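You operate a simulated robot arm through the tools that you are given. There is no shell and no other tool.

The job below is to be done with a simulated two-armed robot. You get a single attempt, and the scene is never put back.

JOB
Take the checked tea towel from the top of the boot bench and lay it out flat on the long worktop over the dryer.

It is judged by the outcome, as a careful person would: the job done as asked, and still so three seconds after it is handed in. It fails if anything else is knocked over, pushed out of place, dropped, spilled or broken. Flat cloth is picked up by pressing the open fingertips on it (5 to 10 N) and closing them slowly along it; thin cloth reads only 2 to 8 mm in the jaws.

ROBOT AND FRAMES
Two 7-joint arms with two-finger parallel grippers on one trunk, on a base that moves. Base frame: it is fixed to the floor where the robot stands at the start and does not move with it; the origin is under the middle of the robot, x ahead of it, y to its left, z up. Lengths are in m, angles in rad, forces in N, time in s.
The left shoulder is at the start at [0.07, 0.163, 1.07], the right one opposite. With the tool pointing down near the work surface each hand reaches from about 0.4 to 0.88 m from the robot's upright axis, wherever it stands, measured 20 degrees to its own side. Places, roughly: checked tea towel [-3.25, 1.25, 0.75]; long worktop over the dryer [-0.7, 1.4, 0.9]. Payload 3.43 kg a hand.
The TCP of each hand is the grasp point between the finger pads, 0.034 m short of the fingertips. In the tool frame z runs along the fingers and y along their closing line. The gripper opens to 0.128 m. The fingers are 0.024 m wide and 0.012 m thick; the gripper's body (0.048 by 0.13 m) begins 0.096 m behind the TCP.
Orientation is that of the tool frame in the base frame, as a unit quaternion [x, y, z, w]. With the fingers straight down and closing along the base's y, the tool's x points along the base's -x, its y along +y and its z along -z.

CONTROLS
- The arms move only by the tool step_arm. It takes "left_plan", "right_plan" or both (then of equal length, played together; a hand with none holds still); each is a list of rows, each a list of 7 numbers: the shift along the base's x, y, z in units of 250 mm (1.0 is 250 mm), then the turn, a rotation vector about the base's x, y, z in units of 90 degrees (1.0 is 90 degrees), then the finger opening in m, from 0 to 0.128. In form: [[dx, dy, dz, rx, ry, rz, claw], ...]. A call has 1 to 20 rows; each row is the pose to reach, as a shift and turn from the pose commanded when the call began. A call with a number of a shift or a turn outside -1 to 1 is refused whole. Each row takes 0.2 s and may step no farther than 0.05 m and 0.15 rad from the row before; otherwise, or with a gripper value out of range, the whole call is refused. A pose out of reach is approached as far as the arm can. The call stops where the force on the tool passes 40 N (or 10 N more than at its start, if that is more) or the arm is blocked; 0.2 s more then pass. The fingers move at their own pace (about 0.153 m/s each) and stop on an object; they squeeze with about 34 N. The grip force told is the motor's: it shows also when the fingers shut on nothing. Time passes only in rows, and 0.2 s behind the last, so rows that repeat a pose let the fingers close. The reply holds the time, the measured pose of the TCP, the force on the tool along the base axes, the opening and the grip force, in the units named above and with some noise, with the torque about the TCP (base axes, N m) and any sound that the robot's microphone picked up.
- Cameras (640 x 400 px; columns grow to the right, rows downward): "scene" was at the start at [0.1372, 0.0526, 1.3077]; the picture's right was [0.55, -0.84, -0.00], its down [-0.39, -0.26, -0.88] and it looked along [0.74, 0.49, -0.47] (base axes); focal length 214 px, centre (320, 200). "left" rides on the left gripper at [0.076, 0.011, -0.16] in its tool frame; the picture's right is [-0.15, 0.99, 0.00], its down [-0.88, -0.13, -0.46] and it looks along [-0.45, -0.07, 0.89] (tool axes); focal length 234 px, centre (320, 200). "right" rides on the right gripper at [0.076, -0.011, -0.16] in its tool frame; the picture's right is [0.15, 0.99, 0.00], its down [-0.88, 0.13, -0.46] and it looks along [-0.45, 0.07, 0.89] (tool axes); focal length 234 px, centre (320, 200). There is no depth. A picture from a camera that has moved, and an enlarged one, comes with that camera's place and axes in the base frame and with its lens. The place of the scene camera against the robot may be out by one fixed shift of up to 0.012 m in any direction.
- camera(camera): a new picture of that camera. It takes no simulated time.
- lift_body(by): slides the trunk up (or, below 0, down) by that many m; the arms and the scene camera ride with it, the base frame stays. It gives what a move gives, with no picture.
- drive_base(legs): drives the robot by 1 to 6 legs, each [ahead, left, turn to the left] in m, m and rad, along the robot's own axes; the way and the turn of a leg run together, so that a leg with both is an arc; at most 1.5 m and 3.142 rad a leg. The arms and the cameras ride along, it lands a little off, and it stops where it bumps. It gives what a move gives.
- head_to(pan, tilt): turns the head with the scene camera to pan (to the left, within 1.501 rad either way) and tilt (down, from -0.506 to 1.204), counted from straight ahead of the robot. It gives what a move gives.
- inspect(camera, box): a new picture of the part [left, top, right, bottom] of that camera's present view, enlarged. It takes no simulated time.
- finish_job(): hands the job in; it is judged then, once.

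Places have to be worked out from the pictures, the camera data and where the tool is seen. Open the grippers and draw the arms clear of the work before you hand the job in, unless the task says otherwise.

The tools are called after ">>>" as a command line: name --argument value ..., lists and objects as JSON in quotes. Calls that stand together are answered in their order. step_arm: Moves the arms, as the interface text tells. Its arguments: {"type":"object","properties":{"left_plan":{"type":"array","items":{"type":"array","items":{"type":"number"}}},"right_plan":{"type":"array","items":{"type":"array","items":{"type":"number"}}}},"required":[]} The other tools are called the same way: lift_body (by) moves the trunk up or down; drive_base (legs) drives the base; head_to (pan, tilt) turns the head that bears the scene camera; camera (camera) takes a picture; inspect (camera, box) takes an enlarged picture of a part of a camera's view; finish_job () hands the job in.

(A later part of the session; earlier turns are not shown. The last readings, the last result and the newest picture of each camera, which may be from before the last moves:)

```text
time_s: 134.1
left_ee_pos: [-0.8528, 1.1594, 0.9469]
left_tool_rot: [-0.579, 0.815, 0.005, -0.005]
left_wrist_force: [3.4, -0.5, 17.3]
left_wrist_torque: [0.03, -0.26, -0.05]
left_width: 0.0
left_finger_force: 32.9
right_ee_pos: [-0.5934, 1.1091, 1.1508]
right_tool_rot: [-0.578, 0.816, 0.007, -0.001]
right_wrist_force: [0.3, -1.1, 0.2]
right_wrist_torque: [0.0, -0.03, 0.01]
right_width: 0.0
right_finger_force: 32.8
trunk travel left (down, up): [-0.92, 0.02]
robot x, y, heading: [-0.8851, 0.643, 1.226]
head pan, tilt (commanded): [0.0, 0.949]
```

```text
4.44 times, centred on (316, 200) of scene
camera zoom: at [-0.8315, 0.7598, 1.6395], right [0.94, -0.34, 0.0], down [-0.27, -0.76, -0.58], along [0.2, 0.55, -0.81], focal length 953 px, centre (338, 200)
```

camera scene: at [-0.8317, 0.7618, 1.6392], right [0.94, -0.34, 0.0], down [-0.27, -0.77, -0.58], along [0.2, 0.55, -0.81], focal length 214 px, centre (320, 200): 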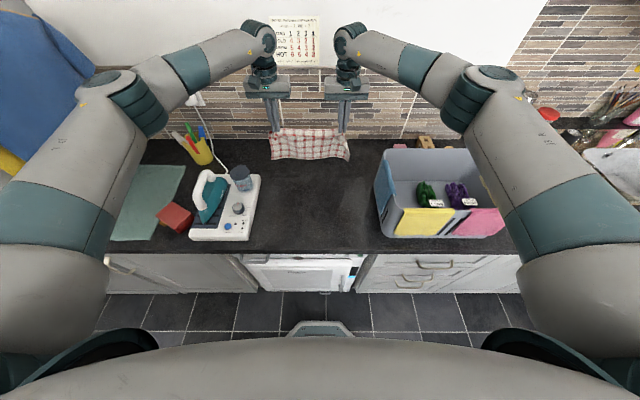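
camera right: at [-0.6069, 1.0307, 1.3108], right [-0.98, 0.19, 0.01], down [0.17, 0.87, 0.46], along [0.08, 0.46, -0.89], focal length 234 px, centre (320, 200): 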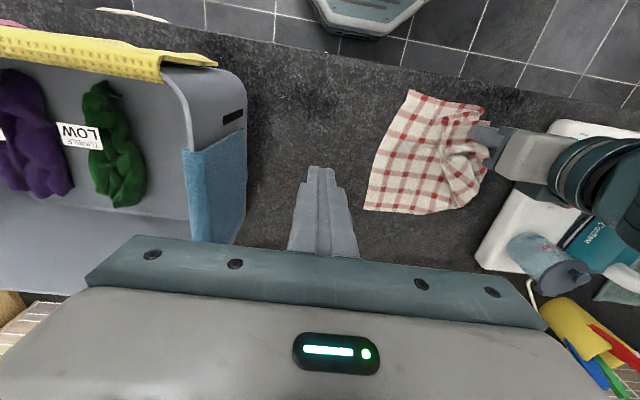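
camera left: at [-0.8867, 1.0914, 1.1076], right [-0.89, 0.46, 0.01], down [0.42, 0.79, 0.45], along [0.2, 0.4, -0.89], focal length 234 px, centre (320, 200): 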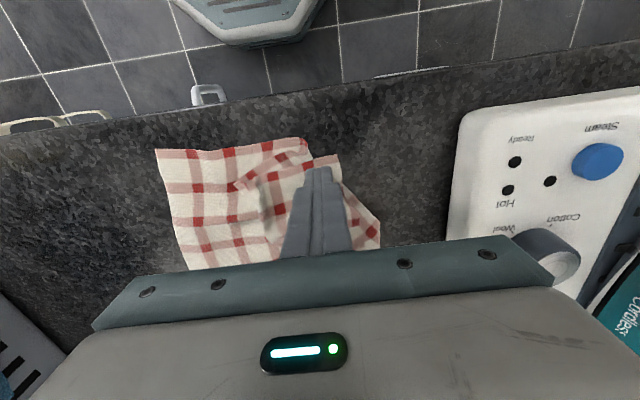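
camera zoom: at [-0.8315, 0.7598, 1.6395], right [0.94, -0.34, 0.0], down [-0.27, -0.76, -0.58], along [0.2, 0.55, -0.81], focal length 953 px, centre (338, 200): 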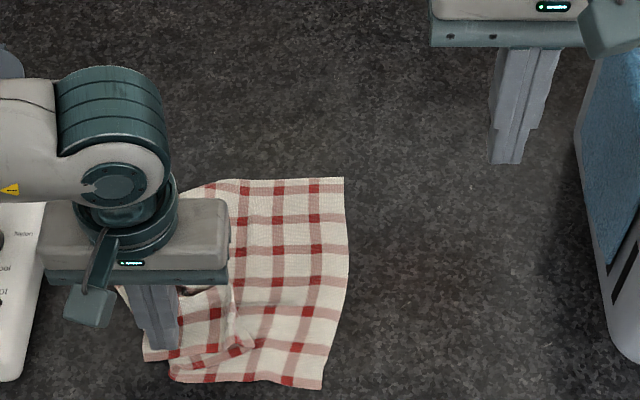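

The whole towel slid along with it. So I keep the left pinning the corner there and bring the right fingertips onto the right half (s≈1.07, r≈0.88) to pull that side right and open the Z.

>>> step_arm --right_plan '[[-0.12, 0.08, 0, 0, 0, 0, 0], [-0.24, 0.16, 0, 0, 0, 0, 0], [-0.36, 0.24, 0, 0, 0, 0, 0], [-0.474, 0.313, 0, 0, 0, 0, 0], [-0.474, 0.313, -0.16, 0, 0, 0, 0], [-0.474, 0.313, -0.32, 0, 0, 0, 0], [-0.474, 0.313, -0.48, 0, 0, 0, 0], [-0.474, 0.313, -0.64, 0, 0, 0, 0], [-0.474, 0.313, -0.76, 0, 0, 0, 0], [-0.474, 0.313, -0.81, 0, 0, 0, 0], [-0.474, 0.313, -0.815, 0, 0, 0, 0]]'

>>> camera --camera "right"

>>> inspect --camera "scene" --box '[244, 155, 388, 245]'

```text
time_s: 136.5
left_ee_pos: [-0.8537, 1.1598, 0.9469]
left_tool_rot: [-0.579, 0.815, 0.005, -0.005]
left_wrist_force: [0.8, 2.9, 24.7]
left_wrist_torque: [0.17, -0.17, 0.01]
left_width: 0.0
left_finger_force: 33.1
right_ee_pos: [-0.7127, 1.1868, 0.9478]
right_tool_rot: [-0.578, 0.816, 0.008, -0.001]
right_wrist_force: [1.7, 1.2, 0.5]
right_wrist_torque: [-0.02, -0.04, -0.01]
right_width: 0.0001
right_finger_force: 33.1
trunk travel left (down, up): [-0.92, 0.02]
robot x, y, heading: [-0.8812, 0.6452, 1.224]
head pan, tilt (commanded): [0.0, 0.949]
```

```text
taken
camera right: at [-0.7259, 1.1103, 1.1081], right [-0.98, 0.19, 0.01], down [0.17, 0.87, 0.46], along [0.08, 0.46, -0.89], focal length 234 px, centre (320, 200)
```

right: 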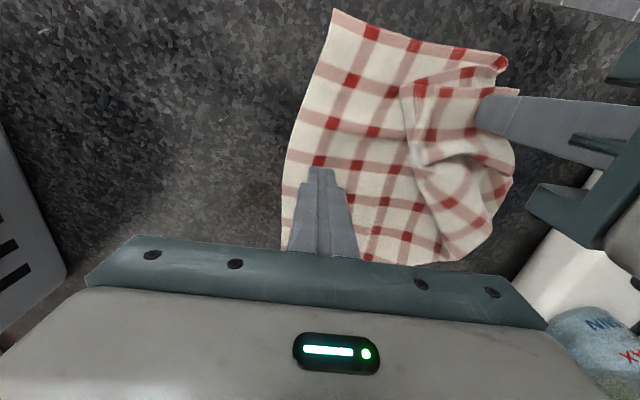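

```text
4.44 times, centred on (316, 200) of scene
camera zoom: at [-0.832, 0.7596, 1.6395], right [0.94, -0.34, 0.0], down [-0.27, -0.76, -0.58], along [0.2, 0.55, -0.81], focal length 953 px, centre (338, 200)
```

zoom: 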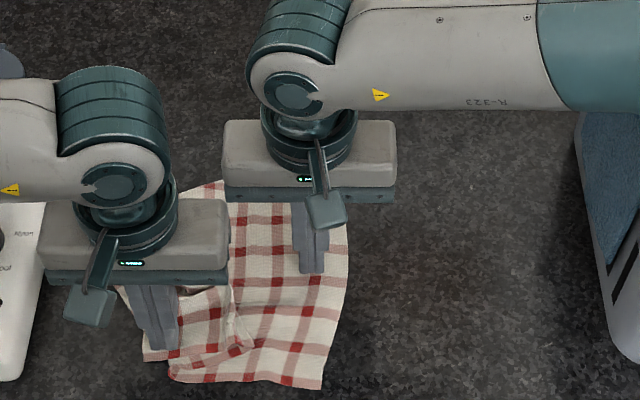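

I press slightly more and drag the right half 10 cm to the right while the left pins the corner.

>>> step_arm --right_plan '[[0, 0, -0.006, 0, 0, 0, 0], [0, 0, -0.01, 0, 0, 0, 0], [0, 0, -0.012, 0, 0, 0, 0], [0.03, -0.016, -0.012, 0, 0, 0, 0], [0.06, -0.032, -0.012, 0, 0, 0, 0], [0.09, -0.048, -0.012, 0, 0, 0, 0], [0.12, -0.064, -0.012, 0, 0, 0, 0], [0.15, -0.08, -0.012, 0, 0, 0, 0], [0.18, -0.096, -0.012, 0, 0, 0, 0], [0.21, -0.112, -0.012, 0, 0, 0, 0], [0.24, -0.128, -0.012, 0, 0, 0, 0], [0.27, -0.144, -0.012, 0, 0, 0, 0], [0.3, -0.16, -0.012, 0, 0, 0, 0], [0.33, -0.175, -0.012, 0, 0, 0, 0], [0.357, -0.19, -0.012, 0, 0, 0, 0]]'

>>> camera --camera "right"

>>> inspect --camera "scene" --box '[244, 155, 388, 245]'

```text
time_s: 139.7
left_ee_pos: [-0.8534, 1.1595, 0.9467]
left_tool_rot: [-0.578, 0.816, 0.005, -0.006]
left_wrist_force: [-0.1, -0.1, 24.9]
left_wrist_torque: [0.13, -0.13, 0.01]
left_width: 0.0
left_finger_force: 32.7
right_ee_pos: [-0.6222, 1.1381, 0.9455]
right_tool_rot: [-0.579, 0.816, 0.007, -0.001]
right_wrist_force: [0.4, -0.6, 0.1]
right_wrist_torque: [0.0, -0.01, 0.02]
right_width: 0.0
right_finger_force: 33.4
trunk travel left (down, up): [-0.92, 0.02]
robot x, y, heading: [-0.8809, 0.6463, 1.228]
head pan, tilt (commanded): [0.0, 0.949]
```

```text
taken
camera right: at [-0.6354, 1.0612, 1.1045], right [-0.98, 0.19, 0.01], down [0.17, 0.87, 0.46], along [0.08, 0.46, -0.89], focal length 234 px, centre (320, 200)
```

right: 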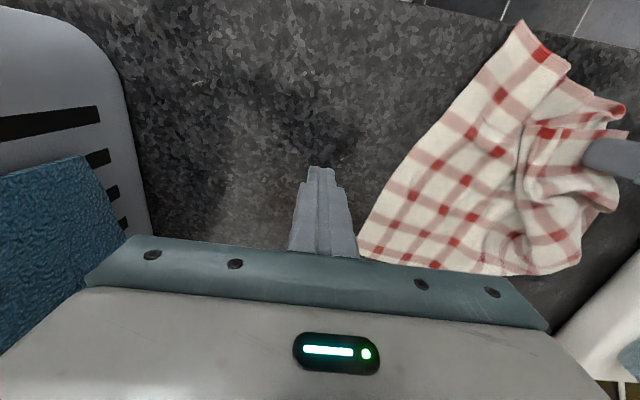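

```text
4.44 times, centred on (316, 200) of scene
camera zoom: at [-0.8314, 0.759, 1.6394], right [0.94, -0.34, 0.0], down [-0.27, -0.76, -0.58], along [0.2, 0.55, -0.81], focal length 953 px, centre (338, 200)
```

zoom: 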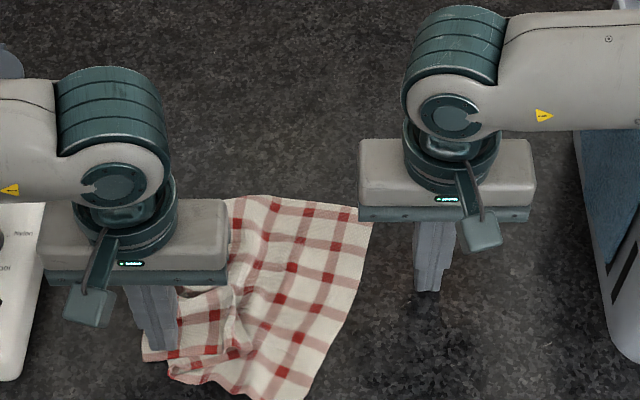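

The right finger slipped off and the towel turned. I'll redo the lay properly by re-picking both near corners, pinching right at the side edges this time. First the left hand lifts away, and I look at the state.

>>> step_arm --left_plan '[[0, 0, 0.03, 0, 0, 0, 0], [0, 0, 0.16, 0, 0, 0, 0], [-0.06, 0.021, 0.32, 0, 0, 0, 0.0], [-0.14, 0.05, 0.48, 0, 0, 0, 0.035], [-0.2, 0.071, 0.64, 0, 0, 0, 0.035], [-0.2, 0.071, 0.72, 0, 0, 0, 0.035]]' --right_plan '[[0, 0, 0.03, 0, 0, 0, 0], [0, 0, 0.16, 0, 0, 0, 0], [0, 0, 0.32, 0, 0, 0, 0], [0, 0, 0.48, 0, 0, 0, 0.035], [0, 0, 0.64, 0, 0, 0, 0.035], [0, 0, 0.72, 0, 0, 0, 0.035]]'

>>> camera --camera "left"

>>> camera --camera "right"

>>> inspect --camera "scene" --box '[244, 165, 372, 255]'

```text
time_s: 141.1
left_ee_pos: [-0.903, 1.1795, 1.1264]
left_tool_rot: [-0.578, 0.816, 0.003, -0.006]
left_wrist_force: [0.3, 0.9, 0.1]
left_wrist_torque: [0.03, 0.0, -0.01]
left_width: 0.0348
left_finger_force: 0.2
right_ee_pos: [-0.6239, 1.1392, 1.1227]
right_tool_rot: [-0.578, 0.816, 0.007, -0.002]
right_wrist_force: [-0.4, -0.5, 0.9]
right_wrist_torque: [0.0, -0.01, 0.02]
right_width: 0.0347
right_finger_force: 0.0
trunk travel left (down, up): [-0.92, 0.02]
robot x, y, heading: [-0.8884, 0.6452, 1.228]
head pan, tilt (commanded): [0.0, 0.949]
```

```text
taken
camera left: at [-0.9373, 1.1118, 1.2882], right [-0.89, 0.47, 0.01], down [0.42, 0.79, 0.45], along [0.2, 0.4, -0.89], focal length 234 px, centre (320, 200)
```

left: 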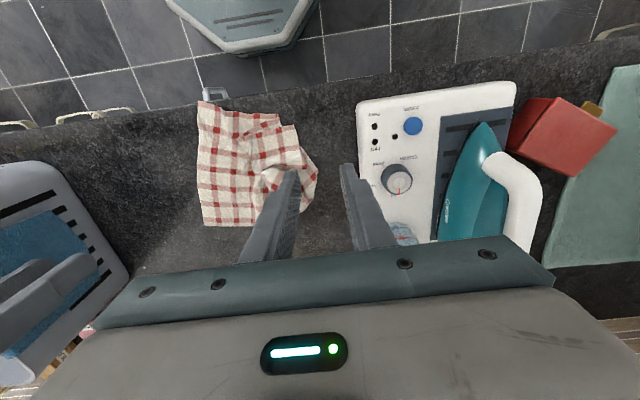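

```text
taken
camera right: at [-0.6356, 1.0623, 1.2832], right [-0.98, 0.19, 0.01], down [0.17, 0.87, 0.46], along [0.08, 0.46, -0.89], focal length 234 px, centre (320, 200)
```

right: 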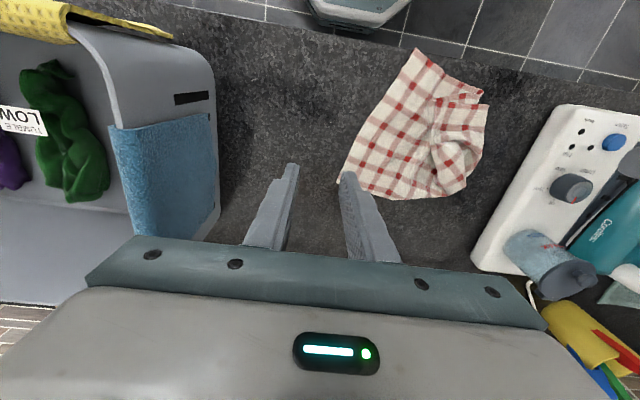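

```text
4.44 times, centred on (308, 210) of scene
camera zoom: at [-0.8313, 0.7617, 1.6391], right [0.94, -0.34, 0.0], down [-0.27, -0.77, -0.58], along [0.2, 0.55, -0.81], focal length 953 px, centre (373, 156)
```

zoom: 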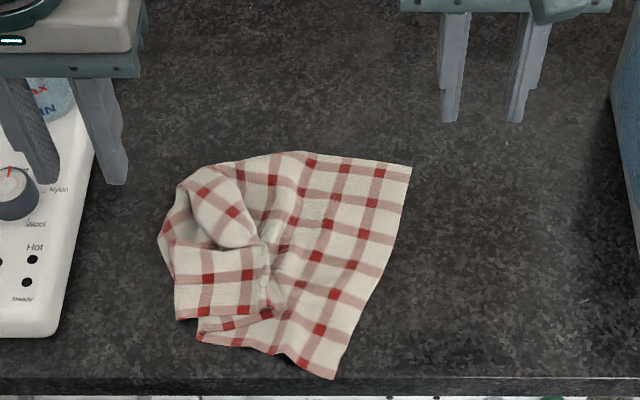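

The right edge (short side) is flat and free: corners at about (s 1.076, r 0.733) and (1.016, 0.940). The near one is at the worktop's front edge, so first I press the right fingertips mid-way on that flat part and push the towel ~5 cm back and a bit right.

>>> step_arm --right_plan '[[-0.15, 0.03, 0, 0, 0, 0, 0], [-0.3, 0.06, 0, 0, 0, 0, 0], [-0.437, 0.083, -0.05, 0, 0, 0, 0], [-0.437, 0.083, -0.22, 0, 0, 0, 0], [-0.437, 0.083, -0.38, 0, 0, 0, 0], [-0.437, 0.083, -0.54, 0, 0, 0, 0], [-0.437, 0.083, -0.65, 0, 0, 0, 0], [-0.437, 0.083, -0.7, 0, 0, 0, 0], [-0.437, 0.083, -0.712, 0, 0, 0, 0], [-0.437, 0.083, -0.712, 0, 0, 0, 0]]'

```text
time_s: 143.3
left_ee_pos: [-0.9031, 1.1802, 1.1274]
left_tool_rot: [-0.579, 0.816, 0.003, -0.007]
left_wrist_force: [0.6, 0.2, 0.0]
left_wrist_torque: [0.01, 0.0, 0.01]
left_width: 0.0347
left_finger_force: 0.1
right_ee_pos: [-0.7329, 1.1615, 0.9455]
right_tool_rot: [-0.579, 0.815, 0.007, -0.002]
right_wrist_force: [0.6, -0.1, 0.9]
right_wrist_torque: [0.01, -0.01, 0.03]
right_width: 0.0
right_finger_force: 33.3
trunk travel left (down, up): [-0.92, 0.02]
robot x, y, heading: [-0.8828, 0.6437, 1.233]
head pan, tilt (commanded): [0.0, 0.949]
```

Contact made. I press ~2.5 mm more and push the towel back/right.

>>> step_arm --right_plan '[[0, 0, -0.006, 0, 0, 0, 0], [0, 0, -0.01, 0, 0, 0, 0], [0, 0, -0.01, 0, 0, 0, 0], [0.0156, 0.0139, -0.011, 0, 0, 0, 0], [0.0312, 0.0278, -0.011, 0, 0, 0, 0], [0.0468, 0.0418, -0.011, 0, 0, 0, 0], [0.0623, 0.0557, -0.011, 0, 0, 0, 0], [0.0779, 0.0696, -0.011, 0, 0, 0, 0], [0.0935, 0.0835, -0.011, 0, 0, 0, 0], [0.109, 0.0974, -0.011, 0, 0, 0, 0], [0.1247, 0.1113, -0.011, 0, 0, 0, 0], [0.14, 0.125, -0.011, 0, 0, 0, 0], [0.156, 0.139, -0.011, 0, 0, 0, 0], [0.1714, 0.153, -0.011, 0, 0, 0, 0], [0.187, 0.167, -0.011, 0, 0, 0, 0]]'

>>> inspect --camera "scene" --box '[244, 165, 372, 255]'

```text
time_s: 146.5
left_ee_pos: [-0.9048, 1.1765, 1.1282]
left_tool_rot: [-0.579, 0.815, 0.006, -0.005]
left_wrist_force: [-0.3, -0.3, -0.1]
left_wrist_torque: [0.04, 0.03, -0.02]
left_width: 0.035
left_finger_force: 0.0
right_ee_pos: [-0.6879, 1.2008, 0.9456]
right_tool_rot: [-0.579, 0.816, 0.008, 0.0]
right_wrist_force: [-5.0, -4.6, 32.7]
right_wrist_torque: [-0.32, 0.09, -0.06]
right_width: 0.0002
right_finger_force: 33.0
trunk travel left (down, up): [-0.92, 0.02]
robot x, y, heading: [-0.8837, 0.6419, 1.225]
head pan, tilt (commanded): [0.0, 0.949]
```

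```text
4.44 times, centred on (308, 210) of scene
camera zoom: at [-0.8341, 0.7574, 1.6396], right [0.94, -0.34, 0.0], down [-0.27, -0.76, -0.58], along [0.2, 0.55, -0.81], focal length 953 px, centre (373, 156)
```

zoom: 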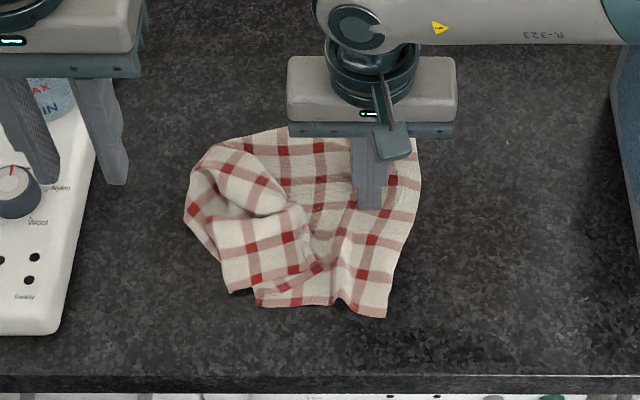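

The towel moved back well clear of the front edge. I lift the right hand and re-measure the right-edge corners.

>>> step_arm --right_plan '[[0, 0, 0.04, 0, 0, 0, 0.0], [0, 0, 0.2, 0, 0, 0, 0.0], [0, 0, 0.38, 0, 0, 0, 0.0], [0.1, -0.036, 0.52, 0, 0, 0, 0.035], [0.2, -0.071, 0.64, 0, 0, 0, 0.035], [0.2, -0.071, 0.7, 0, 0, 0, 0.035]]'

>>> camera --camera "left"

>>> camera --camera "right"

>>> inspect --camera "scene" --box '[244, 155, 372, 245]'

```text
time_s: 147.9
left_ee_pos: [-0.9052, 1.1794, 1.1269]
left_tool_rot: [-0.579, 0.816, 0.003, -0.007]
left_wrist_force: [0.2, -0.4, 0.0]
left_wrist_torque: [-0.01, 0.0, 0.01]
left_width: 0.0348
left_finger_force: 0.1
right_ee_pos: [-0.6368, 1.1856, 1.1178]
right_tool_rot: [-0.578, 0.816, 0.006, -0.002]
right_wrist_force: [-0.7, -0.2, -0.1]
right_wrist_torque: [0.02, 0.0, 0.01]
right_width: 0.0348
right_finger_force: 0.1
trunk travel left (down, up): [-0.92, 0.02]
robot x, y, heading: [-0.8827, 0.6423, 1.229]
head pan, tilt (commanded): [0.0, 0.949]
```

```text
taken
camera left: at [-0.939, 1.1123, 1.2876], right [-0.89, 0.46, 0.01], down [0.42, 0.79, 0.45], along [0.2, 0.4, -0.89], focal length 234 px, centre (320, 200)
```

left: 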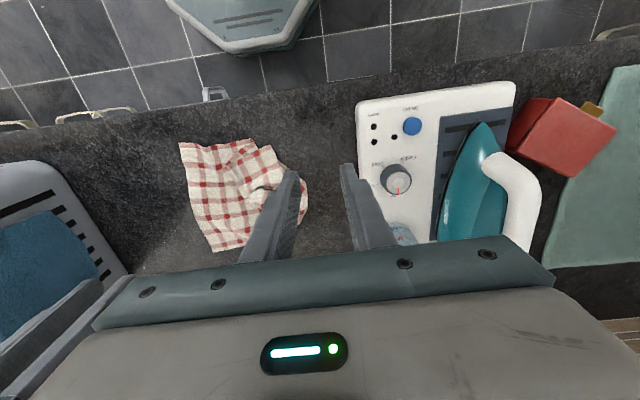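

```text
taken
camera right: at [-0.6502, 1.1087, 1.2785], right [-0.98, 0.19, 0.01], down [0.17, 0.87, 0.46], along [0.08, 0.46, -0.89], focal length 234 px, centre (320, 200)
```

right: 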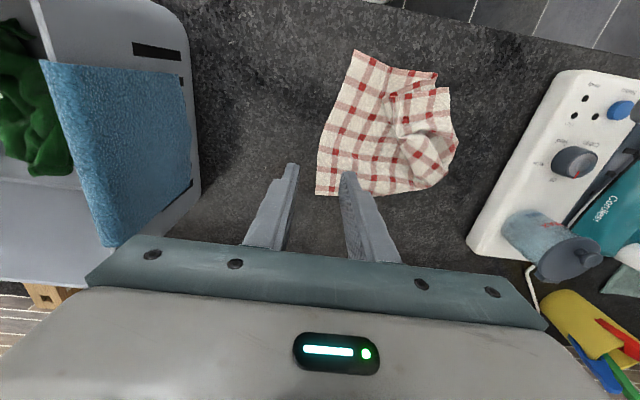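

```text
4.44 times, centred on (308, 200) of scene
camera zoom: at [-0.8335, 0.7622, 1.6392], right [0.94, -0.34, 0.0], down [-0.27, -0.77, -0.58], along [0.2, 0.55, -0.81], focal length 953 px, centre (373, 200)
```

zoom: 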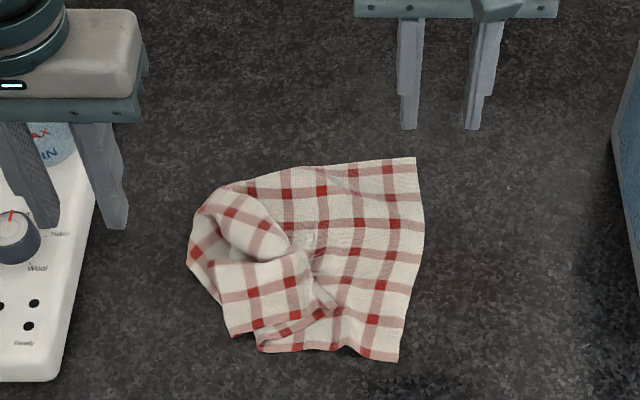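

The right edge now runs from (s 1.028, r 0.786) to (1.007, 1.003), nearly along r. I'll pinch over that edge at both its corners — left hand at the near one, right hand at the far one, one finger outside the edge — and move above them now.

>>> step_arm --left_plan '[[0.0, 0.0, 0, 0, 0, 0, 0.035], [0.159, -0.059, 0, 0, 0, 0, 0.035], [0.317, -0.118, 0, 0, 0, 0, 0.035], [0.476, -0.176, 0, 0, 0, 0, 0.035], [0.634, -0.235, 0, 0, 0, 0, 0.035], [0.793, -0.294, 0, 0, 0, 0, 0.035], [0.793, -0.294, -0.16, 0, 0, 0, 0.035], [0.793, -0.294, -0.32, 0, 0, 0, 0.035], [0.793, -0.294, -0.48, 0, 0, 0, 0.035], [0.793, -0.294, -0.6, 0, 0, 0, 0.035], [0.793, -0.294, -0.6, 0, 0, 0, 0.035]]' --right_plan '[[0.015, 0.17, 0, 0, 0, 0, 0.035], [0.03, 0.34, 0, 0, 0, 0, 0.035], [0.03, 0.34, 0, 0, 0, 0, 0.035], [0.03, 0.34, 0, 0, 0, 0, 0.035], [0.03, 0.34, 0, 0, 0, 0, 0.035], [0.03, 0.34, 0, 0, 0, 0, 0.035], [0.03, 0.34, -0.16, 0, 0, 0, 0.035], [0.03, 0.34, -0.32, 0, 0, 0, 0.035], [0.03, 0.34, -0.48, 0, 0, 0, 0.035], [0.03, 0.34, -0.57, 0, 0, 0, 0.035], [0.03, 0.34, -0.57, 0, 0, 0, 0.035]]'

>>> camera --camera "left"

>>> camera --camera "right"

>>> inspect --camera "scene" --box '[244, 130, 388, 245]'

```text
time_s: 150.3
left_ee_pos: [-0.7066, 1.105, 0.9763]
left_tool_rot: [-0.578, 0.816, 0.004, -0.008]
left_wrist_force: [0.3, -0.4, 0.2]
left_wrist_torque: [-0.02, 0.0, 0.02]
left_width: 0.0348
left_finger_force: 0.2
right_ee_pos: [-0.63, 1.2698, 0.9761]
right_tool_rot: [-0.579, 0.815, 0.008, -0.001]
right_wrist_force: [-0.3, -0.2, 0.2]
right_wrist_torque: [0.04, 0.0, 0.02]
right_width: 0.0349
right_finger_force: 0.2
trunk travel left (down, up): [-0.92, 0.02]
robot x, y, heading: [-0.8856, 0.6425, 1.223]
head pan, tilt (commanded): [0.0, 0.949]
```

```text
taken
camera left: at [-0.7396, 1.0378, 1.1367], right [-0.89, 0.46, 0.01], down [0.42, 0.79, 0.45], along [0.2, 0.4, -0.89], focal length 234 px, centre (320, 200)
```

left: 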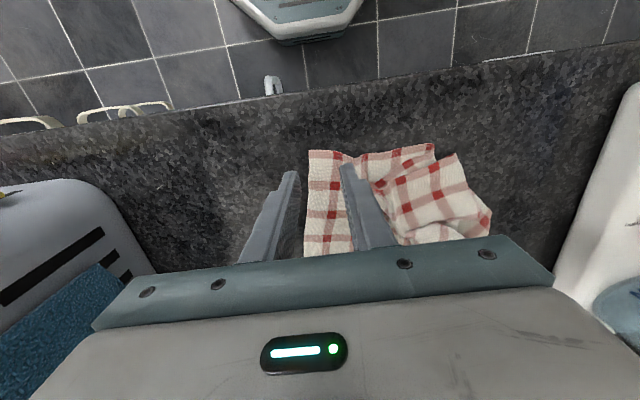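

```text
taken
camera right: at [-0.641, 1.1931, 1.1364], right [-0.98, 0.19, 0.01], down [0.17, 0.87, 0.46], along [0.08, 0.46, -0.89], focal length 234 px, centre (320, 200)
```

right: 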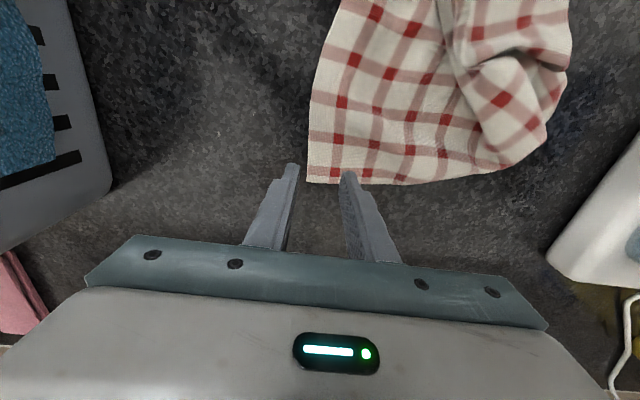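

```text
3.48 times, centred on (316, 188) of scene
camera zoom: at [-0.8319, 0.762, 1.6392], right [0.94, -0.34, 0.0], down [-0.27, -0.77, -0.58], along [0.2, 0.55, -0.81], focal length 746 px, centre (334, 244)
```

zoom: 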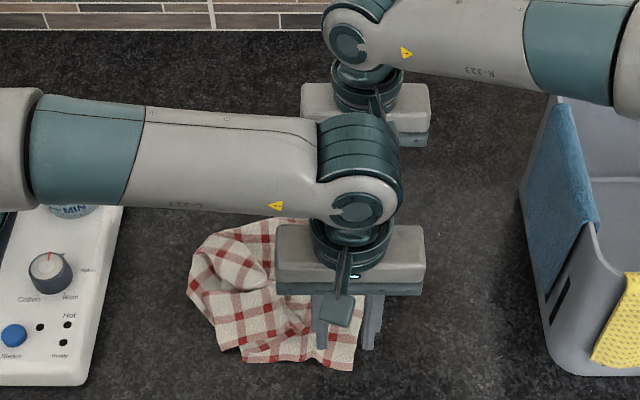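

Both hands straddle the edge as wanted (about 1 cm inside, ~2 cm from the corners). I lower to contact.

>>> step_arm --left_plan '[[0, 0, -0.05, 0, 0, 0, 0.035], [0, 0, -0.1, 0, 0, 0, 0.035], [0, 0, -0.116, 0, 0, 0, 0.035], [0, 0, -0.12, 0, 0, 0, 0.035], [0, 0, -0.12, 0, 0, 0, 0.035]]' --right_plan '[[0, 0, -0.05, 0, 0, 0, 0.035], [0, 0, -0.1, 0, 0, 0, 0.035], [0, 0, -0.116, 0, 0, 0, 0.035], [0, 0, -0.12, 0, 0, 0, 0.035], [0, 0, -0.12, 0, 0, 0, 0.035]]'

```text
time_s: 151.5
left_ee_pos: [-0.706, 1.1053, 0.9449]
left_tool_rot: [-0.579, 0.815, 0.003, -0.007]
left_wrist_force: [-0.5, -0.8, 2.7]
left_wrist_torque: [0.01, 0.07, 0.0]
left_width: 0.0348
left_finger_force: 0.1
right_ee_pos: [-0.6287, 1.2699, 0.9449]
right_tool_rot: [-0.578, 0.816, 0.007, -0.002]
right_wrist_force: [-0.2, 0.8, 0.9]
right_wrist_torque: [0.06, 0.03, 0.03]
right_width: 0.0347
right_finger_force: 0.1
trunk travel left (down, up): [-0.92, 0.02]
robot x, y, heading: [-0.8852, 0.6433, 1.226]
head pan, tilt (commanded): [0.0, 0.949]
```

Light contact on both (2.7 and 0.9 N). I press ~1 mm more and close slowly.

>>> step_arm --left_plan '[[0, 0, -0.003, 0, 0, 0, 0.035], [0, 0, -0.003, 0, 0, 0, 0.033], [0, 0, -0.003, 0, 0, 0, 0.03], [0, 0, -0.003, 0, 0, 0, 0.027], [0, 0, -0.003, 0, 0, 0, 0.024], [0, 0, -0.003, 0, 0, 0, 0.021], [0, 0, -0.003, 0, 0, 0, 0.018], [0, 0, -0.003, 0, 0, 0, 0.015], [0, 0, -0.003, 0, 0, 0, 0.012], [0, 0, -0.003, 0, 0, 0, 0.009], [0, 0, -0.003, 0, 0, 0, 0.006], [0, 0, -0.003, 0, 0, 0, 0.003], [0, 0, -0.003, 0, 0, 0, 0], [0, 0, -0.003, 0, 0, 0, 0]]' --right_plan '[[0, 0, -0.004, 0, 0, 0, 0.035], [0, 0, -0.005, 0, 0, 0, 0.033], [0, 0, -0.005, 0, 0, 0, 0.03], [0, 0, -0.005, 0, 0, 0, 0.027], [0, 0, -0.005, 0, 0, 0, 0.024], [0, 0, -0.005, 0, 0, 0, 0.021], [0, 0, -0.005, 0, 0, 0, 0.018], [0, 0, -0.005, 0, 0, 0, 0.015], [0, 0, -0.005, 0, 0, 0, 0.012], [0, 0, -0.005, 0, 0, 0, 0.009], [0, 0, -0.005, 0, 0, 0, 0.006], [0, 0, -0.005, 0, 0, 0, 0.003], [0, 0, -0.005, 0, 0, 0, 0], [0, 0, -0.005, 0, 0, 0, 0]]'

>>> camera --camera "left"

>>> camera --camera "right"

```text
time_s: 154.5
left_ee_pos: [-0.7065, 1.1041, 0.9455]
left_tool_rot: [-0.579, 0.816, 0.004, -0.006]
left_wrist_force: [-1.1, 0.4, 9.2]
left_wrist_torque: [-0.01, 0.08, 0.01]
left_width: 0.0025
left_finger_force: 34.4
right_ee_pos: [-0.6297, 1.2697, 0.9457]
right_tool_rot: [-0.579, 0.816, 0.007, -0.001]
right_wrist_force: [-0.9, 0.4, 5.3]
right_wrist_torque: [0.0, 0.06, 0.0]
right_width: 0.0065
right_finger_force: 33.9
trunk travel left (down, up): [-0.92, 0.02]
robot x, y, heading: [-0.8857, 0.6473, 1.226]
head pan, tilt (commanded): [0.0, 0.949]
```

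```text
taken
camera left: at [-0.7401, 1.0362, 1.1062], right [-0.89, 0.46, 0.01], down [0.42, 0.79, 0.45], along [0.2, 0.4, -0.89], focal length 234 px, centre (320, 200)
```

left: 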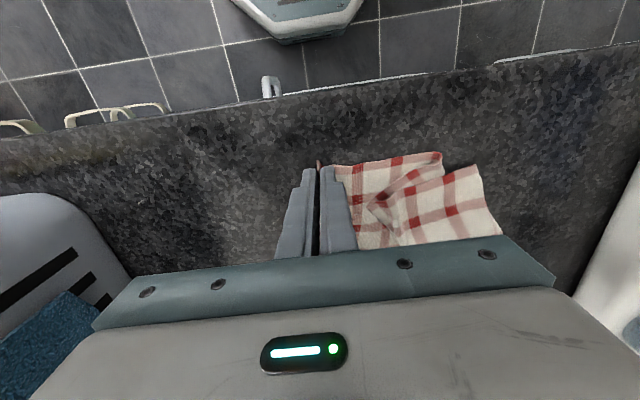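

```text
taken
camera right: at [-0.6424, 1.193, 1.1055], right [-0.98, 0.19, 0.01], down [0.17, 0.87, 0.46], along [0.08, 0.46, -0.89], focal length 234 px, centre (320, 200)
```

right: 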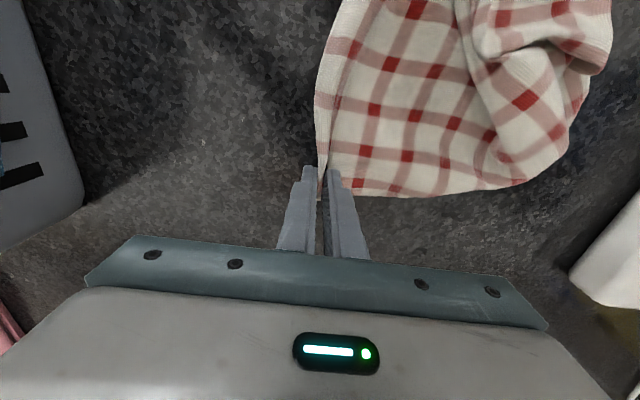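

Both hold (2.5 and 6.5 mm). I lift both hands together 0.24 m so the towel hangs and unfolds.

>>> step_arm --left_plan '[[0, 0, 0.06, 0, 0, 0, 0], [0, 0, 0.16, 0, 0, 0, 0], [0, 0, 0.28, 0, 0, 0, 0], [0, 0, 0.4, 0, 0, 0, 0], [0, 0, 0.52, 0, 0, 0, 0], [0, 0, 0.64, 0, 0, 0, 0], [0, 0, 0.76, 0, 0, 0, 0], [0, 0, 0.88, 0, 0, 0, 0], [0, 0, 0.98, 0, 0, 0, 0], [0, 0, 0.98, 0, 0, 0, 0]]' --right_plan '[[0, 0, 0.06, 0, 0, 0, 0], [0, 0, 0.16, 0, 0, 0, 0], [0, 0, 0.28, 0, 0, 0, 0], [0, 0, 0.4, 0, 0, 0, 0], [0, 0, 0.52, 0, 0, 0, 0], [0, 0, 0.64, 0, 0, 0, 0], [0, 0, 0.76, 0, 0, 0, 0], [0, 0, 0.88, 0, 0, 0, 0], [0, 0, 0.98, 0, 0, 0, 0], [0, 0, 0.98, 0, 0, 0, 0]]'

>>> camera --camera "scene"

>>> camera --camera "left"

>>> camera --camera "right"

```text
time_s: 156.7
left_ee_pos: [-0.707, 1.1052, 1.1902]
left_tool_rot: [-0.579, 0.816, 0.003, -0.007]
left_wrist_force: [0.7, 0.7, 0.4]
left_wrist_torque: [-0.01, 0.0, -0.03]
left_width: 0.0025
left_finger_force: 33.9
right_ee_pos: [-0.6279, 1.2694, 1.1889]
right_tool_rot: [-0.579, 0.816, 0.008, -0.003]
right_wrist_force: [-0.7, -0.5, -0.5]
right_wrist_torque: [-0.01, 0.04, -0.01]
right_width: 0.0066
right_finger_force: 34.4
trunk travel left (down, up): [-0.92, 0.02]
robot x, y, heading: [-0.8834, 0.6452, 1.226]
head pan, tilt (commanded): [0.0, 0.949]
```

```text
taken
camera scene: at [-0.8314, 0.7626, 1.6391], right [0.94, -0.34, 0.0], down [-0.27, -0.77, -0.58], along [0.2, 0.55, -0.81], focal length 214 px, centre (320, 200)
```

scene: 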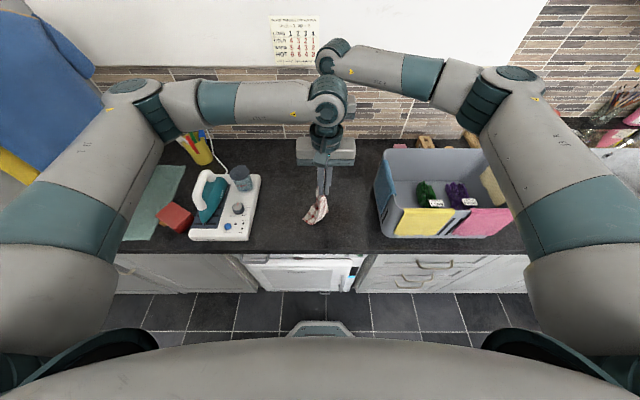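

```text
taken
camera left: at [-0.7405, 1.0374, 1.3516], right [-0.89, 0.47, 0.01], down [0.42, 0.79, 0.45], along [0.2, 0.4, -0.89], focal length 234 px, centre (320, 200)
```

left: 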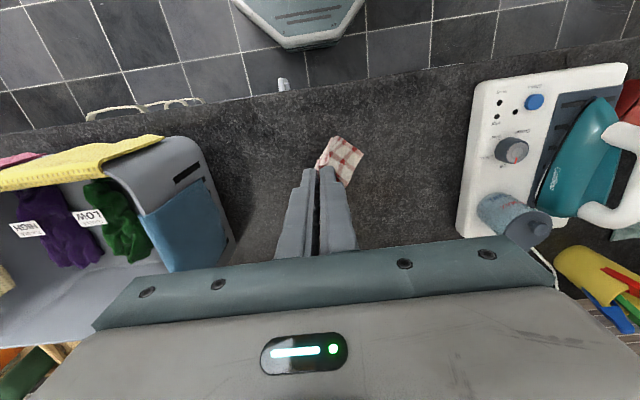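

```text
taken
camera right: at [-0.6405, 1.1929, 1.3496], right [-0.98, 0.19, 0.01], down [0.17, 0.87, 0.46], along [0.08, 0.46, -0.89], focal length 234 px, centre (320, 200)
```

right: 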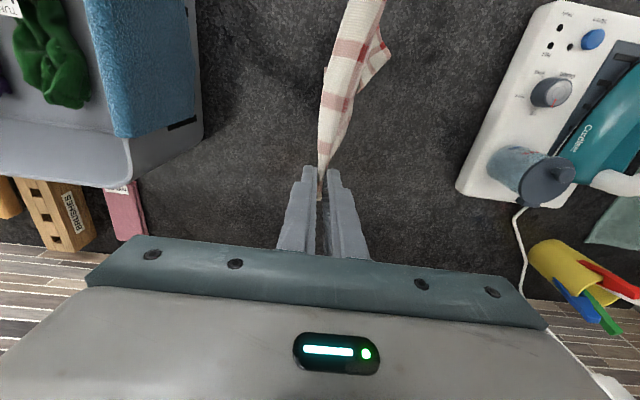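

The towel hangs from both hands along the room's depth. I lift 0.14 m more, then swing the pair of hands (with grippers) 90° clockwise so the held short edge lies parallel to the worktop front.

>>> step_arm --left_plan '[[0, 0, 0.14, 0, 0, 0, 0], [0, 0, 0.28, 0, 0, 0, 0], [0, 0, 0.42, 0, 0, 0, 0], [0, 0, 0.56, 0, 0, 0, 0], [-0.0441, 0.0335, 0.56, 0, 0, -0.0714, 0], [-0.0864, 0.0698, 0.56, 0, 0, -0.1429, 0], [-0.1267, 0.1092, 0.56, 0, 0, -0.2143, 0], [-0.1634, 0.1515, 0.56, 0, 0, -0.2857, 0], [-0.1976, 0.1963, 0.56, 0, 0, -0.3571, 0], [-0.2284, 0.2434, 0.56, 0, 0, -0.4286, 0], [-0.256, 0.2922, 0.56, 0, 0, -0.5, 0], [-0.2794, 0.3422, 0.56, 0, 0, -0.5714, 0], [-0.2993, 0.3938, 0.56, 0, 0, -0.6429, 0], [-0.315, 0.4461, 0.56, 0, 0, -0.7143, 0], [-0.3269, 0.4987, 0.56, 0, 0, -0.7857, 0], [-0.3353, 0.5514, 0.56, 0, 0, -0.8571, 0], [-0.3394, 0.6033, 0.56, 0, 0, -0.9286, 0], [-0.3395, 0.6543, 0.56, 0, 0, -1.0, 0], [-0.3395, 0.6543, 0.56, 0, 0, -1.0, 0]]' --right_plan '[[0, 0, 0.14, 0, 0, 0, 0], [0, 0, 0.28, 0, 0, 0, 0], [0, 0, 0.42, 0, 0, 0, 0], [0, 0, 0.56, 0, 0, 0, 0], [0.0224, -0.0037, 0.56, 0, 0, -0.0714, 0], [0.0428, -0.011, 0.56, 0, 0, -0.1429, 0], [0.0604, -0.0211, 0.56, 0, 0, -0.2143, 0], [0.0752, -0.0344, 0.56, 0, 0, -0.2857, 0], [0.0874, -0.0502, 0.56, 0, 0, -0.3571, 0], [0.0963, -0.0682, 0.56, 0, 0, -0.4286, 0], [0.1012, -0.0878, 0.56, 0, 0, -0.5, 0], [0.1027, -0.1087, 0.56, 0, 0, -0.5714, 0], [0.1006, -0.1313, 0.56, 0, 0, -0.6429, 0], [0.0944, -0.1546, 0.56, 0, 0, -0.7143, 0], [0.0844, -0.1781, 0.56, 0, 0, -0.7857, 0], [0.0701, -0.2015, 0.56, 0, 0, -0.8571, 0], [0.0522, -0.2244, 0.56, 0, 0, -0.9286, 0], [0.0304, -0.2464, 0.56, 0, 0, -1.0, 0], [0.0304, -0.2464, 0.56, 0, 0, -1.0, 0]]'

>>> camera --camera "scene"

>>> camera --camera "left"

>>> camera --camera "right"

```text
time_s: 160.7
left_ee_pos: [-0.8017, 1.1513, 1.2802]
left_tool_rot: [0.106, 0.994, 0.025, -0.006]
left_wrist_force: [19.0, 8.5, 4.5]
left_wrist_torque: [0.25, -0.6, 0.13]
left_width: 0.0025
left_finger_force: 34.3
left hand out of reach, approached as far as the arm can: row 15, 16, 17, 18, 19
right_ee_pos: [-0.6226, 1.2093, 1.3242]
right_tool_rot: [0.163, 0.987, -0.002, -0.002]
right_wrist_force: [-17.7, -7.4, -6.3]
right_wrist_torque: [-0.27, 0.44, 0.21]
right_width: 0.0025
right_finger_force: 34.0
trunk travel left (down, up): [-0.92, 0.02]
robot x, y, heading: [-0.8847, 0.6402, 1.228]
head pan, tilt (commanded): [0.0, 0.949]
stopped in row 19 (right hand): the force on the tool passed its limit at 43 N (the readings are from after the stop); the commanded pose is now the measured one
```

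```text
taken
camera scene: at [-0.8269, 0.7655, 1.6388], right [0.94, -0.34, 0.0], down [-0.28, -0.77, -0.58], along [0.19, 0.55, -0.82], focal length 214 px, centre (320, 200)
```

scene: 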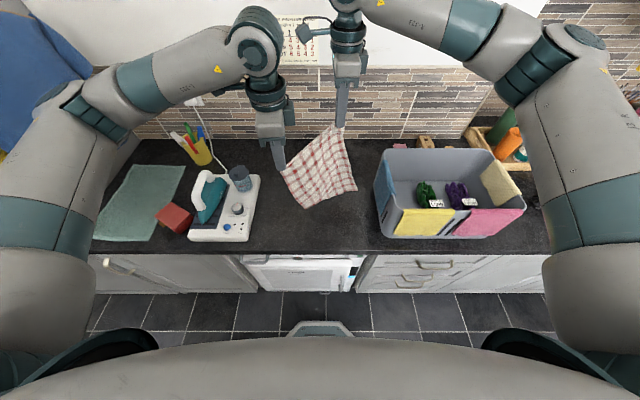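

```text
taken
camera left: at [-0.8726, 1.1702, 1.4434], right [0.35, 0.94, 0.05], down [0.84, -0.34, 0.43], along [0.42, -0.11, -0.9], focal length 234 px, centre (320, 200)
```

left: 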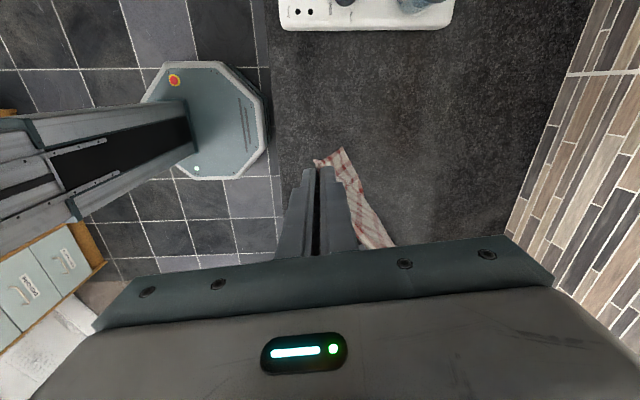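

```text
taken
camera right: at [-0.6982, 1.2228, 1.4849], right [0.18, 0.98, 0.0], down [0.88, -0.16, 0.45], along [0.45, -0.08, -0.89], focal length 234 px, centre (320, 200)
```

right: 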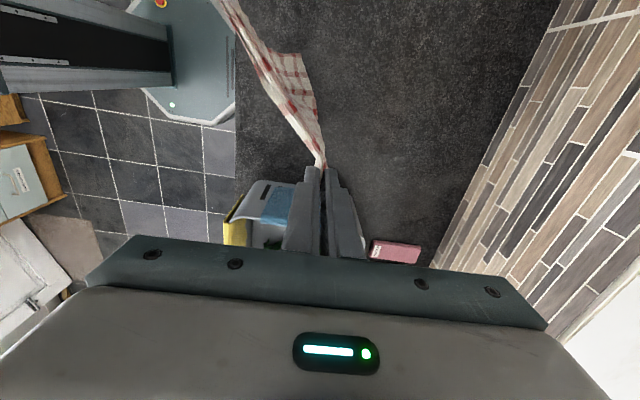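

The left wrist ran out of range near −80°, and the pull between hands rose to 19 N. I relax: bring both hands to the same depth (r≈0.90), left turned back to about −62°, edge parallel to the worktop.

>>> step_arm --left_plan '[[0.0037, 0.0581, 0.0133, -0.0054, -0.0007, 0.038, 0], [0.0074, 0.1162, 0.0267, -0.0108, -0.0014, 0.077, 0], [0.0111, 0.1744, 0.04, -0.0162, -0.0021, 0.115, 0], [0.0147, 0.2325, 0.0533, -0.0217, -0.0028, 0.153, 0], [0.0184, 0.2906, 0.0667, -0.0271, -0.0035, 0.192, 0], [0.0221, 0.3487, 0.08, -0.0325, -0.0042, 0.23, 0], [0.0221, 0.3487, 0.08, -0.0325, -0.0042, 0.23, 0]]' --right_plan '[[-0.0026, -0.0203, -0.016, 0, 0, 0.025, 0], [-0.0051, -0.0406, -0.032, 0, 0, 0.05, 0], [-0.0077, -0.061, -0.048, 0, 0, 0.075, 0], [-0.0102, -0.0813, -0.064, 0, 0, 0.1, 0], [-0.0128, -0.1016, -0.08, 0, 0, 0.125, 0], [-0.0153, -0.1219, -0.096, 0, 0, 0.15, 0], [-0.0153, -0.1219, -0.096, 0, 0, 0.15, 0]]'

>>> camera --camera "scene"

>>> inspect --camera "scene" --box '[220, 80, 420, 230]'

```text
time_s: 162.3
left_ee_pos: [-0.8031, 1.2356, 1.3028]
left_tool_rot: [-0.074, 0.997, -0.001, -0.005]
left_wrist_force: [0.8, 0.1, -0.3]
left_wrist_torque: [0.01, -0.04, -0.03]
left_width: 0.0024
left_finger_force: 33.8
right_ee_pos: [-0.6299, 1.1757, 1.3036]
right_tool_rot: [0.047, 0.999, 0.003, 0.001]
right_wrist_force: [-0.3, -0.2, -0.1]
right_wrist_torque: [-0.05, 0.02, -0.01]
right_width: 0.0023
right_finger_force: 34.0
trunk travel left (down, up): [-0.92, 0.02]
robot x, y, heading: [-0.8865, 0.6453, 1.23]
head pan, tilt (commanded): [0.0, 0.949]
```

```text
taken
camera scene: at [-0.8328, 0.7613, 1.6393], right [0.94, -0.34, 0.0], down [-0.27, -0.77, -0.58], along [0.2, 0.55, -0.81], focal length 214 px, centre (320, 200)
```

scene: 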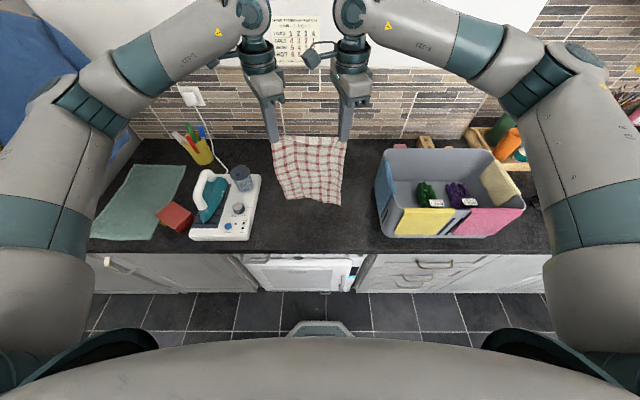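

```text
2.67 times, centred on (320, 155) of scene
camera zoom: at [-0.8328, 0.7613, 1.6393], right [0.94, -0.34, 0.0], down [-0.27, -0.77, -0.58], along [0.2, 0.55, -0.81], focal length 572 px, centre (320, 320)
```

zoom: 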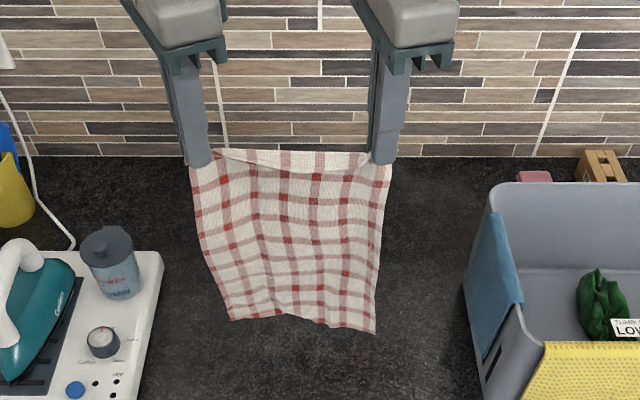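

The towel now hangs fully open from its short edge, nicely parallel to the worktop. I move both hands back by 0.21 m (deeper) to hang over r≈1.11.

>>> step_arm --left_plan '[[0.035, 0.099, 0, 0, 0, 0, 0], [0.07, 0.198, 0, 0, 0, 0, 0], [0.106, 0.297, 0, 0, 0, 0, 0], [0.141, 0.396, 0, 0, 0, 0, 0], [0.176, 0.495, 0, 0, 0, 0, 0], [0.211, 0.593, 0, 0, 0, 0, 0], [0.246, 0.692, 0, 0, 0, 0, 0], [0.281, 0.791, 0, 0, 0, 0, 0], [0.281, 0.791, 0, 0, 0, 0, 0]]' --right_plan '[[0.035, 0.099, 0, 0, 0, 0, 0], [0.07, 0.198, 0, 0, 0, 0, 0], [0.106, 0.297, 0, 0, 0, 0, 0], [0.141, 0.396, 0, 0, 0, 0, 0], [0.176, 0.495, 0, 0, 0, 0, 0], [0.211, 0.593, 0, 0, 0, 0, 0], [0.246, 0.692, 0, 0, 0, 0, 0], [0.281, 0.791, 0, 0, 0, 0, 0], [0.281, 0.791, 0, 0, 0, 0, 0]]'

>>> camera --camera "scene"

```text
time_s: 163.6
left_ee_pos: [-0.7907, 1.2584, 1.3034]
left_tool_rot: [-0.075, 0.997, 0.001, 0.004]
left_wrist_force: [19.2, 5.8, 0.4]
left_wrist_torque: [0.16, -0.58, 0.07]
left_width: 0.0027
left_finger_force: 33.6
left hand out of reach, approached as far as the arm can: row 1, 2, 3, 4, 5, 6
right_ee_pos: [-0.5959, 1.3018, 1.3026]
right_tool_rot: [0.039, 0.999, 0.002, -0.006]
right_wrist_force: [-19.6, -4.8, -0.4]
right_wrist_torque: [-0.12, 0.51, 0.1]
right_width: 0.0023
right_finger_force: 34.2
trunk travel left (down, up): [-0.92, 0.02]
robot x, y, heading: [-0.8851, 0.6441, 1.227]
head pan, tilt (commanded): [0.0, 0.949]
stopped in row 6 (left hand): the force on the tool passed its limit at 44 N (the readings are from after the stop); the commanded pose is now the measured one
```

```text
taken
camera scene: at [-0.8334, 0.7626, 1.6392], right [0.94, -0.34, 0.0], down [-0.27, -0.77, -0.58], along [0.2, 0.55, -0.81], focal length 214 px, centre (320, 200)
```

scene: 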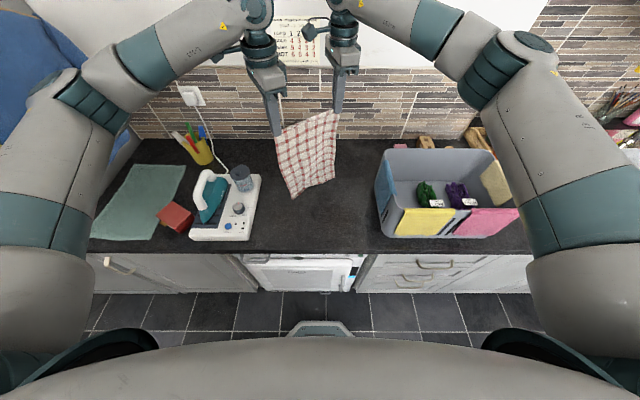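

The left wrist can't go deeper in that turn. I'll instead swing the pair back so the held edge lies along the room's depth again (left hand near, right hand far) and lay the towel from left to right along the worktop, which needs no wrist twist.

>>> step_arm --left_plan '[[-0.0129, -0.0315, 0, 0, 0, 0.0572, 0], [-0.0342, -0.0638, 0, 0, 0, 0.1145, 0], [-0.0653, -0.099, 0, 0, 0, 0.1717, 0], [-0.0945, -0.1332, 0, 0, 0, 0.229, 0], [-0.1218, -0.1659, 0, 0, 0, 0.2862, 0], [-0.1475, -0.1975, 0, 0, 0, 0.3435, 0], [-0.1715, -0.2281, 0, 0, 0, 0.4007, 0], [-0.1936, -0.2567, 0, 0, 0, 0.458, 0], [-0.2146, -0.2836, 0, 0, 0, 0.5152, 0], [-0.234, -0.3094, 0, 0, 0, 0.5725, 0], [-0.2522, -0.3331, 0, 0, 0, 0.6297, 0], [-0.2693, -0.355, 0, 0, 0, 0.687, 0], [-0.2693, -0.355, 0, 0, 0, 0.687, 0]]' --right_plan '[[-0.0725, 0.0135, 0, 0, 0, 0.0693, 0], [-0.1358, 0.0275, 0, 0, 0, 0.1387, 0], [-0.1892, 0.0444, 0, 0, 0, 0.208, 0], [-0.245, 0.0595, 0, 0, 0, 0.2773, 0], [-0.3022, 0.0739, 0, 0, 0, 0.3467, 0], [-0.3619, 0.0875, 0, 0, 0, 0.416, 0], [-0.4225, 0.0997, 0, 0, 0, 0.4853, 0], [-0.485, 0.1101, 0, 0, 0, 0.5547, 0], [-0.5486, 0.1187, 0, 0, 0, 0.624, 0], [-0.6141, 0.1254, 0, 0, 0, 0.6933, 0], [-0.6806, 0.1308, 0, 0, 0, 0.7627, 0], [-0.748, 0.1344, 0, 0, 0, 0.832, 0], [-0.748, 0.1344, 0, 0, 0, 0.832, 0]]'

>>> camera --camera "scene"

>>> camera --camera "right"

>>> camera --camera "left"

```text
time_s: 166.4
left_ee_pos: [-0.859, 1.1681, 1.3027]
left_tool_rot: [-0.576, 0.817, 0.0, 0.0]
left_wrist_force: [0.4, -1.1, -0.1]
left_wrist_torque: [0.0, 0.01, 0.0]
left_width: 0.0025
left_finger_force: 34.1
right_ee_pos: [-0.7782, 1.3357, 1.303]
right_tool_rot: [-0.574, 0.819, 0.0, -0.003]
right_wrist_force: [0.1, 0.2, 0.2]
right_wrist_torque: [-0.02, 0.01, -0.02]
right_width: 0.0025
right_finger_force: 33.8
trunk travel left (down, up): [-0.92, 0.02]
robot x, y, heading: [-0.8833, 0.6416, 1.225]
head pan, tilt (commanded): [0.0, 0.949]
```

```text
taken
camera scene: at [-0.8318, 0.7618, 1.6392], right [0.94, -0.34, 0.0], down [-0.27, -0.77, -0.58], along [0.2, 0.55, -0.81], focal length 214 px, centre (320, 200)
```

scene: 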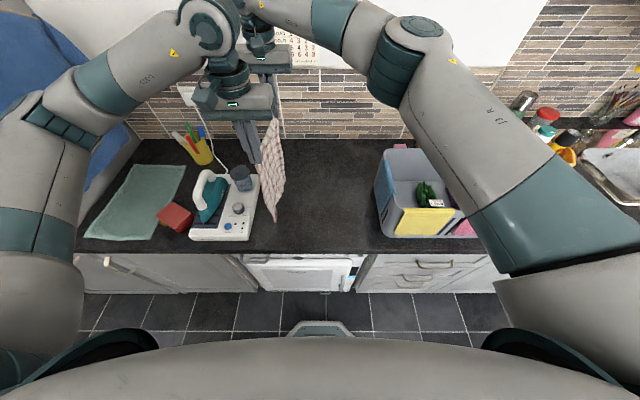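

```text
taken
camera right: at [-0.7923, 1.2613, 1.4643], right [-0.98, 0.2, 0.0], down [0.18, 0.87, 0.45], along [0.08, 0.44, -0.89], focal length 234 px, centre (320, 200)
```

right: 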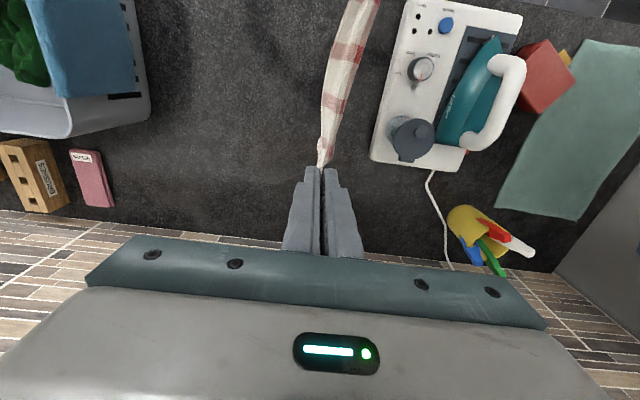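

```text
taken
camera left: at [-0.8949, 1.1003, 1.4634], right [-0.88, 0.47, 0.0], down [0.42, 0.79, 0.46], along [0.21, 0.4, -0.89], focal length 234 px, centre (320, 200)
```

left: 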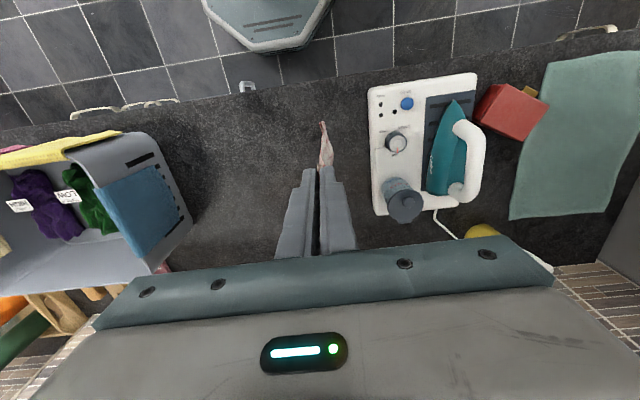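

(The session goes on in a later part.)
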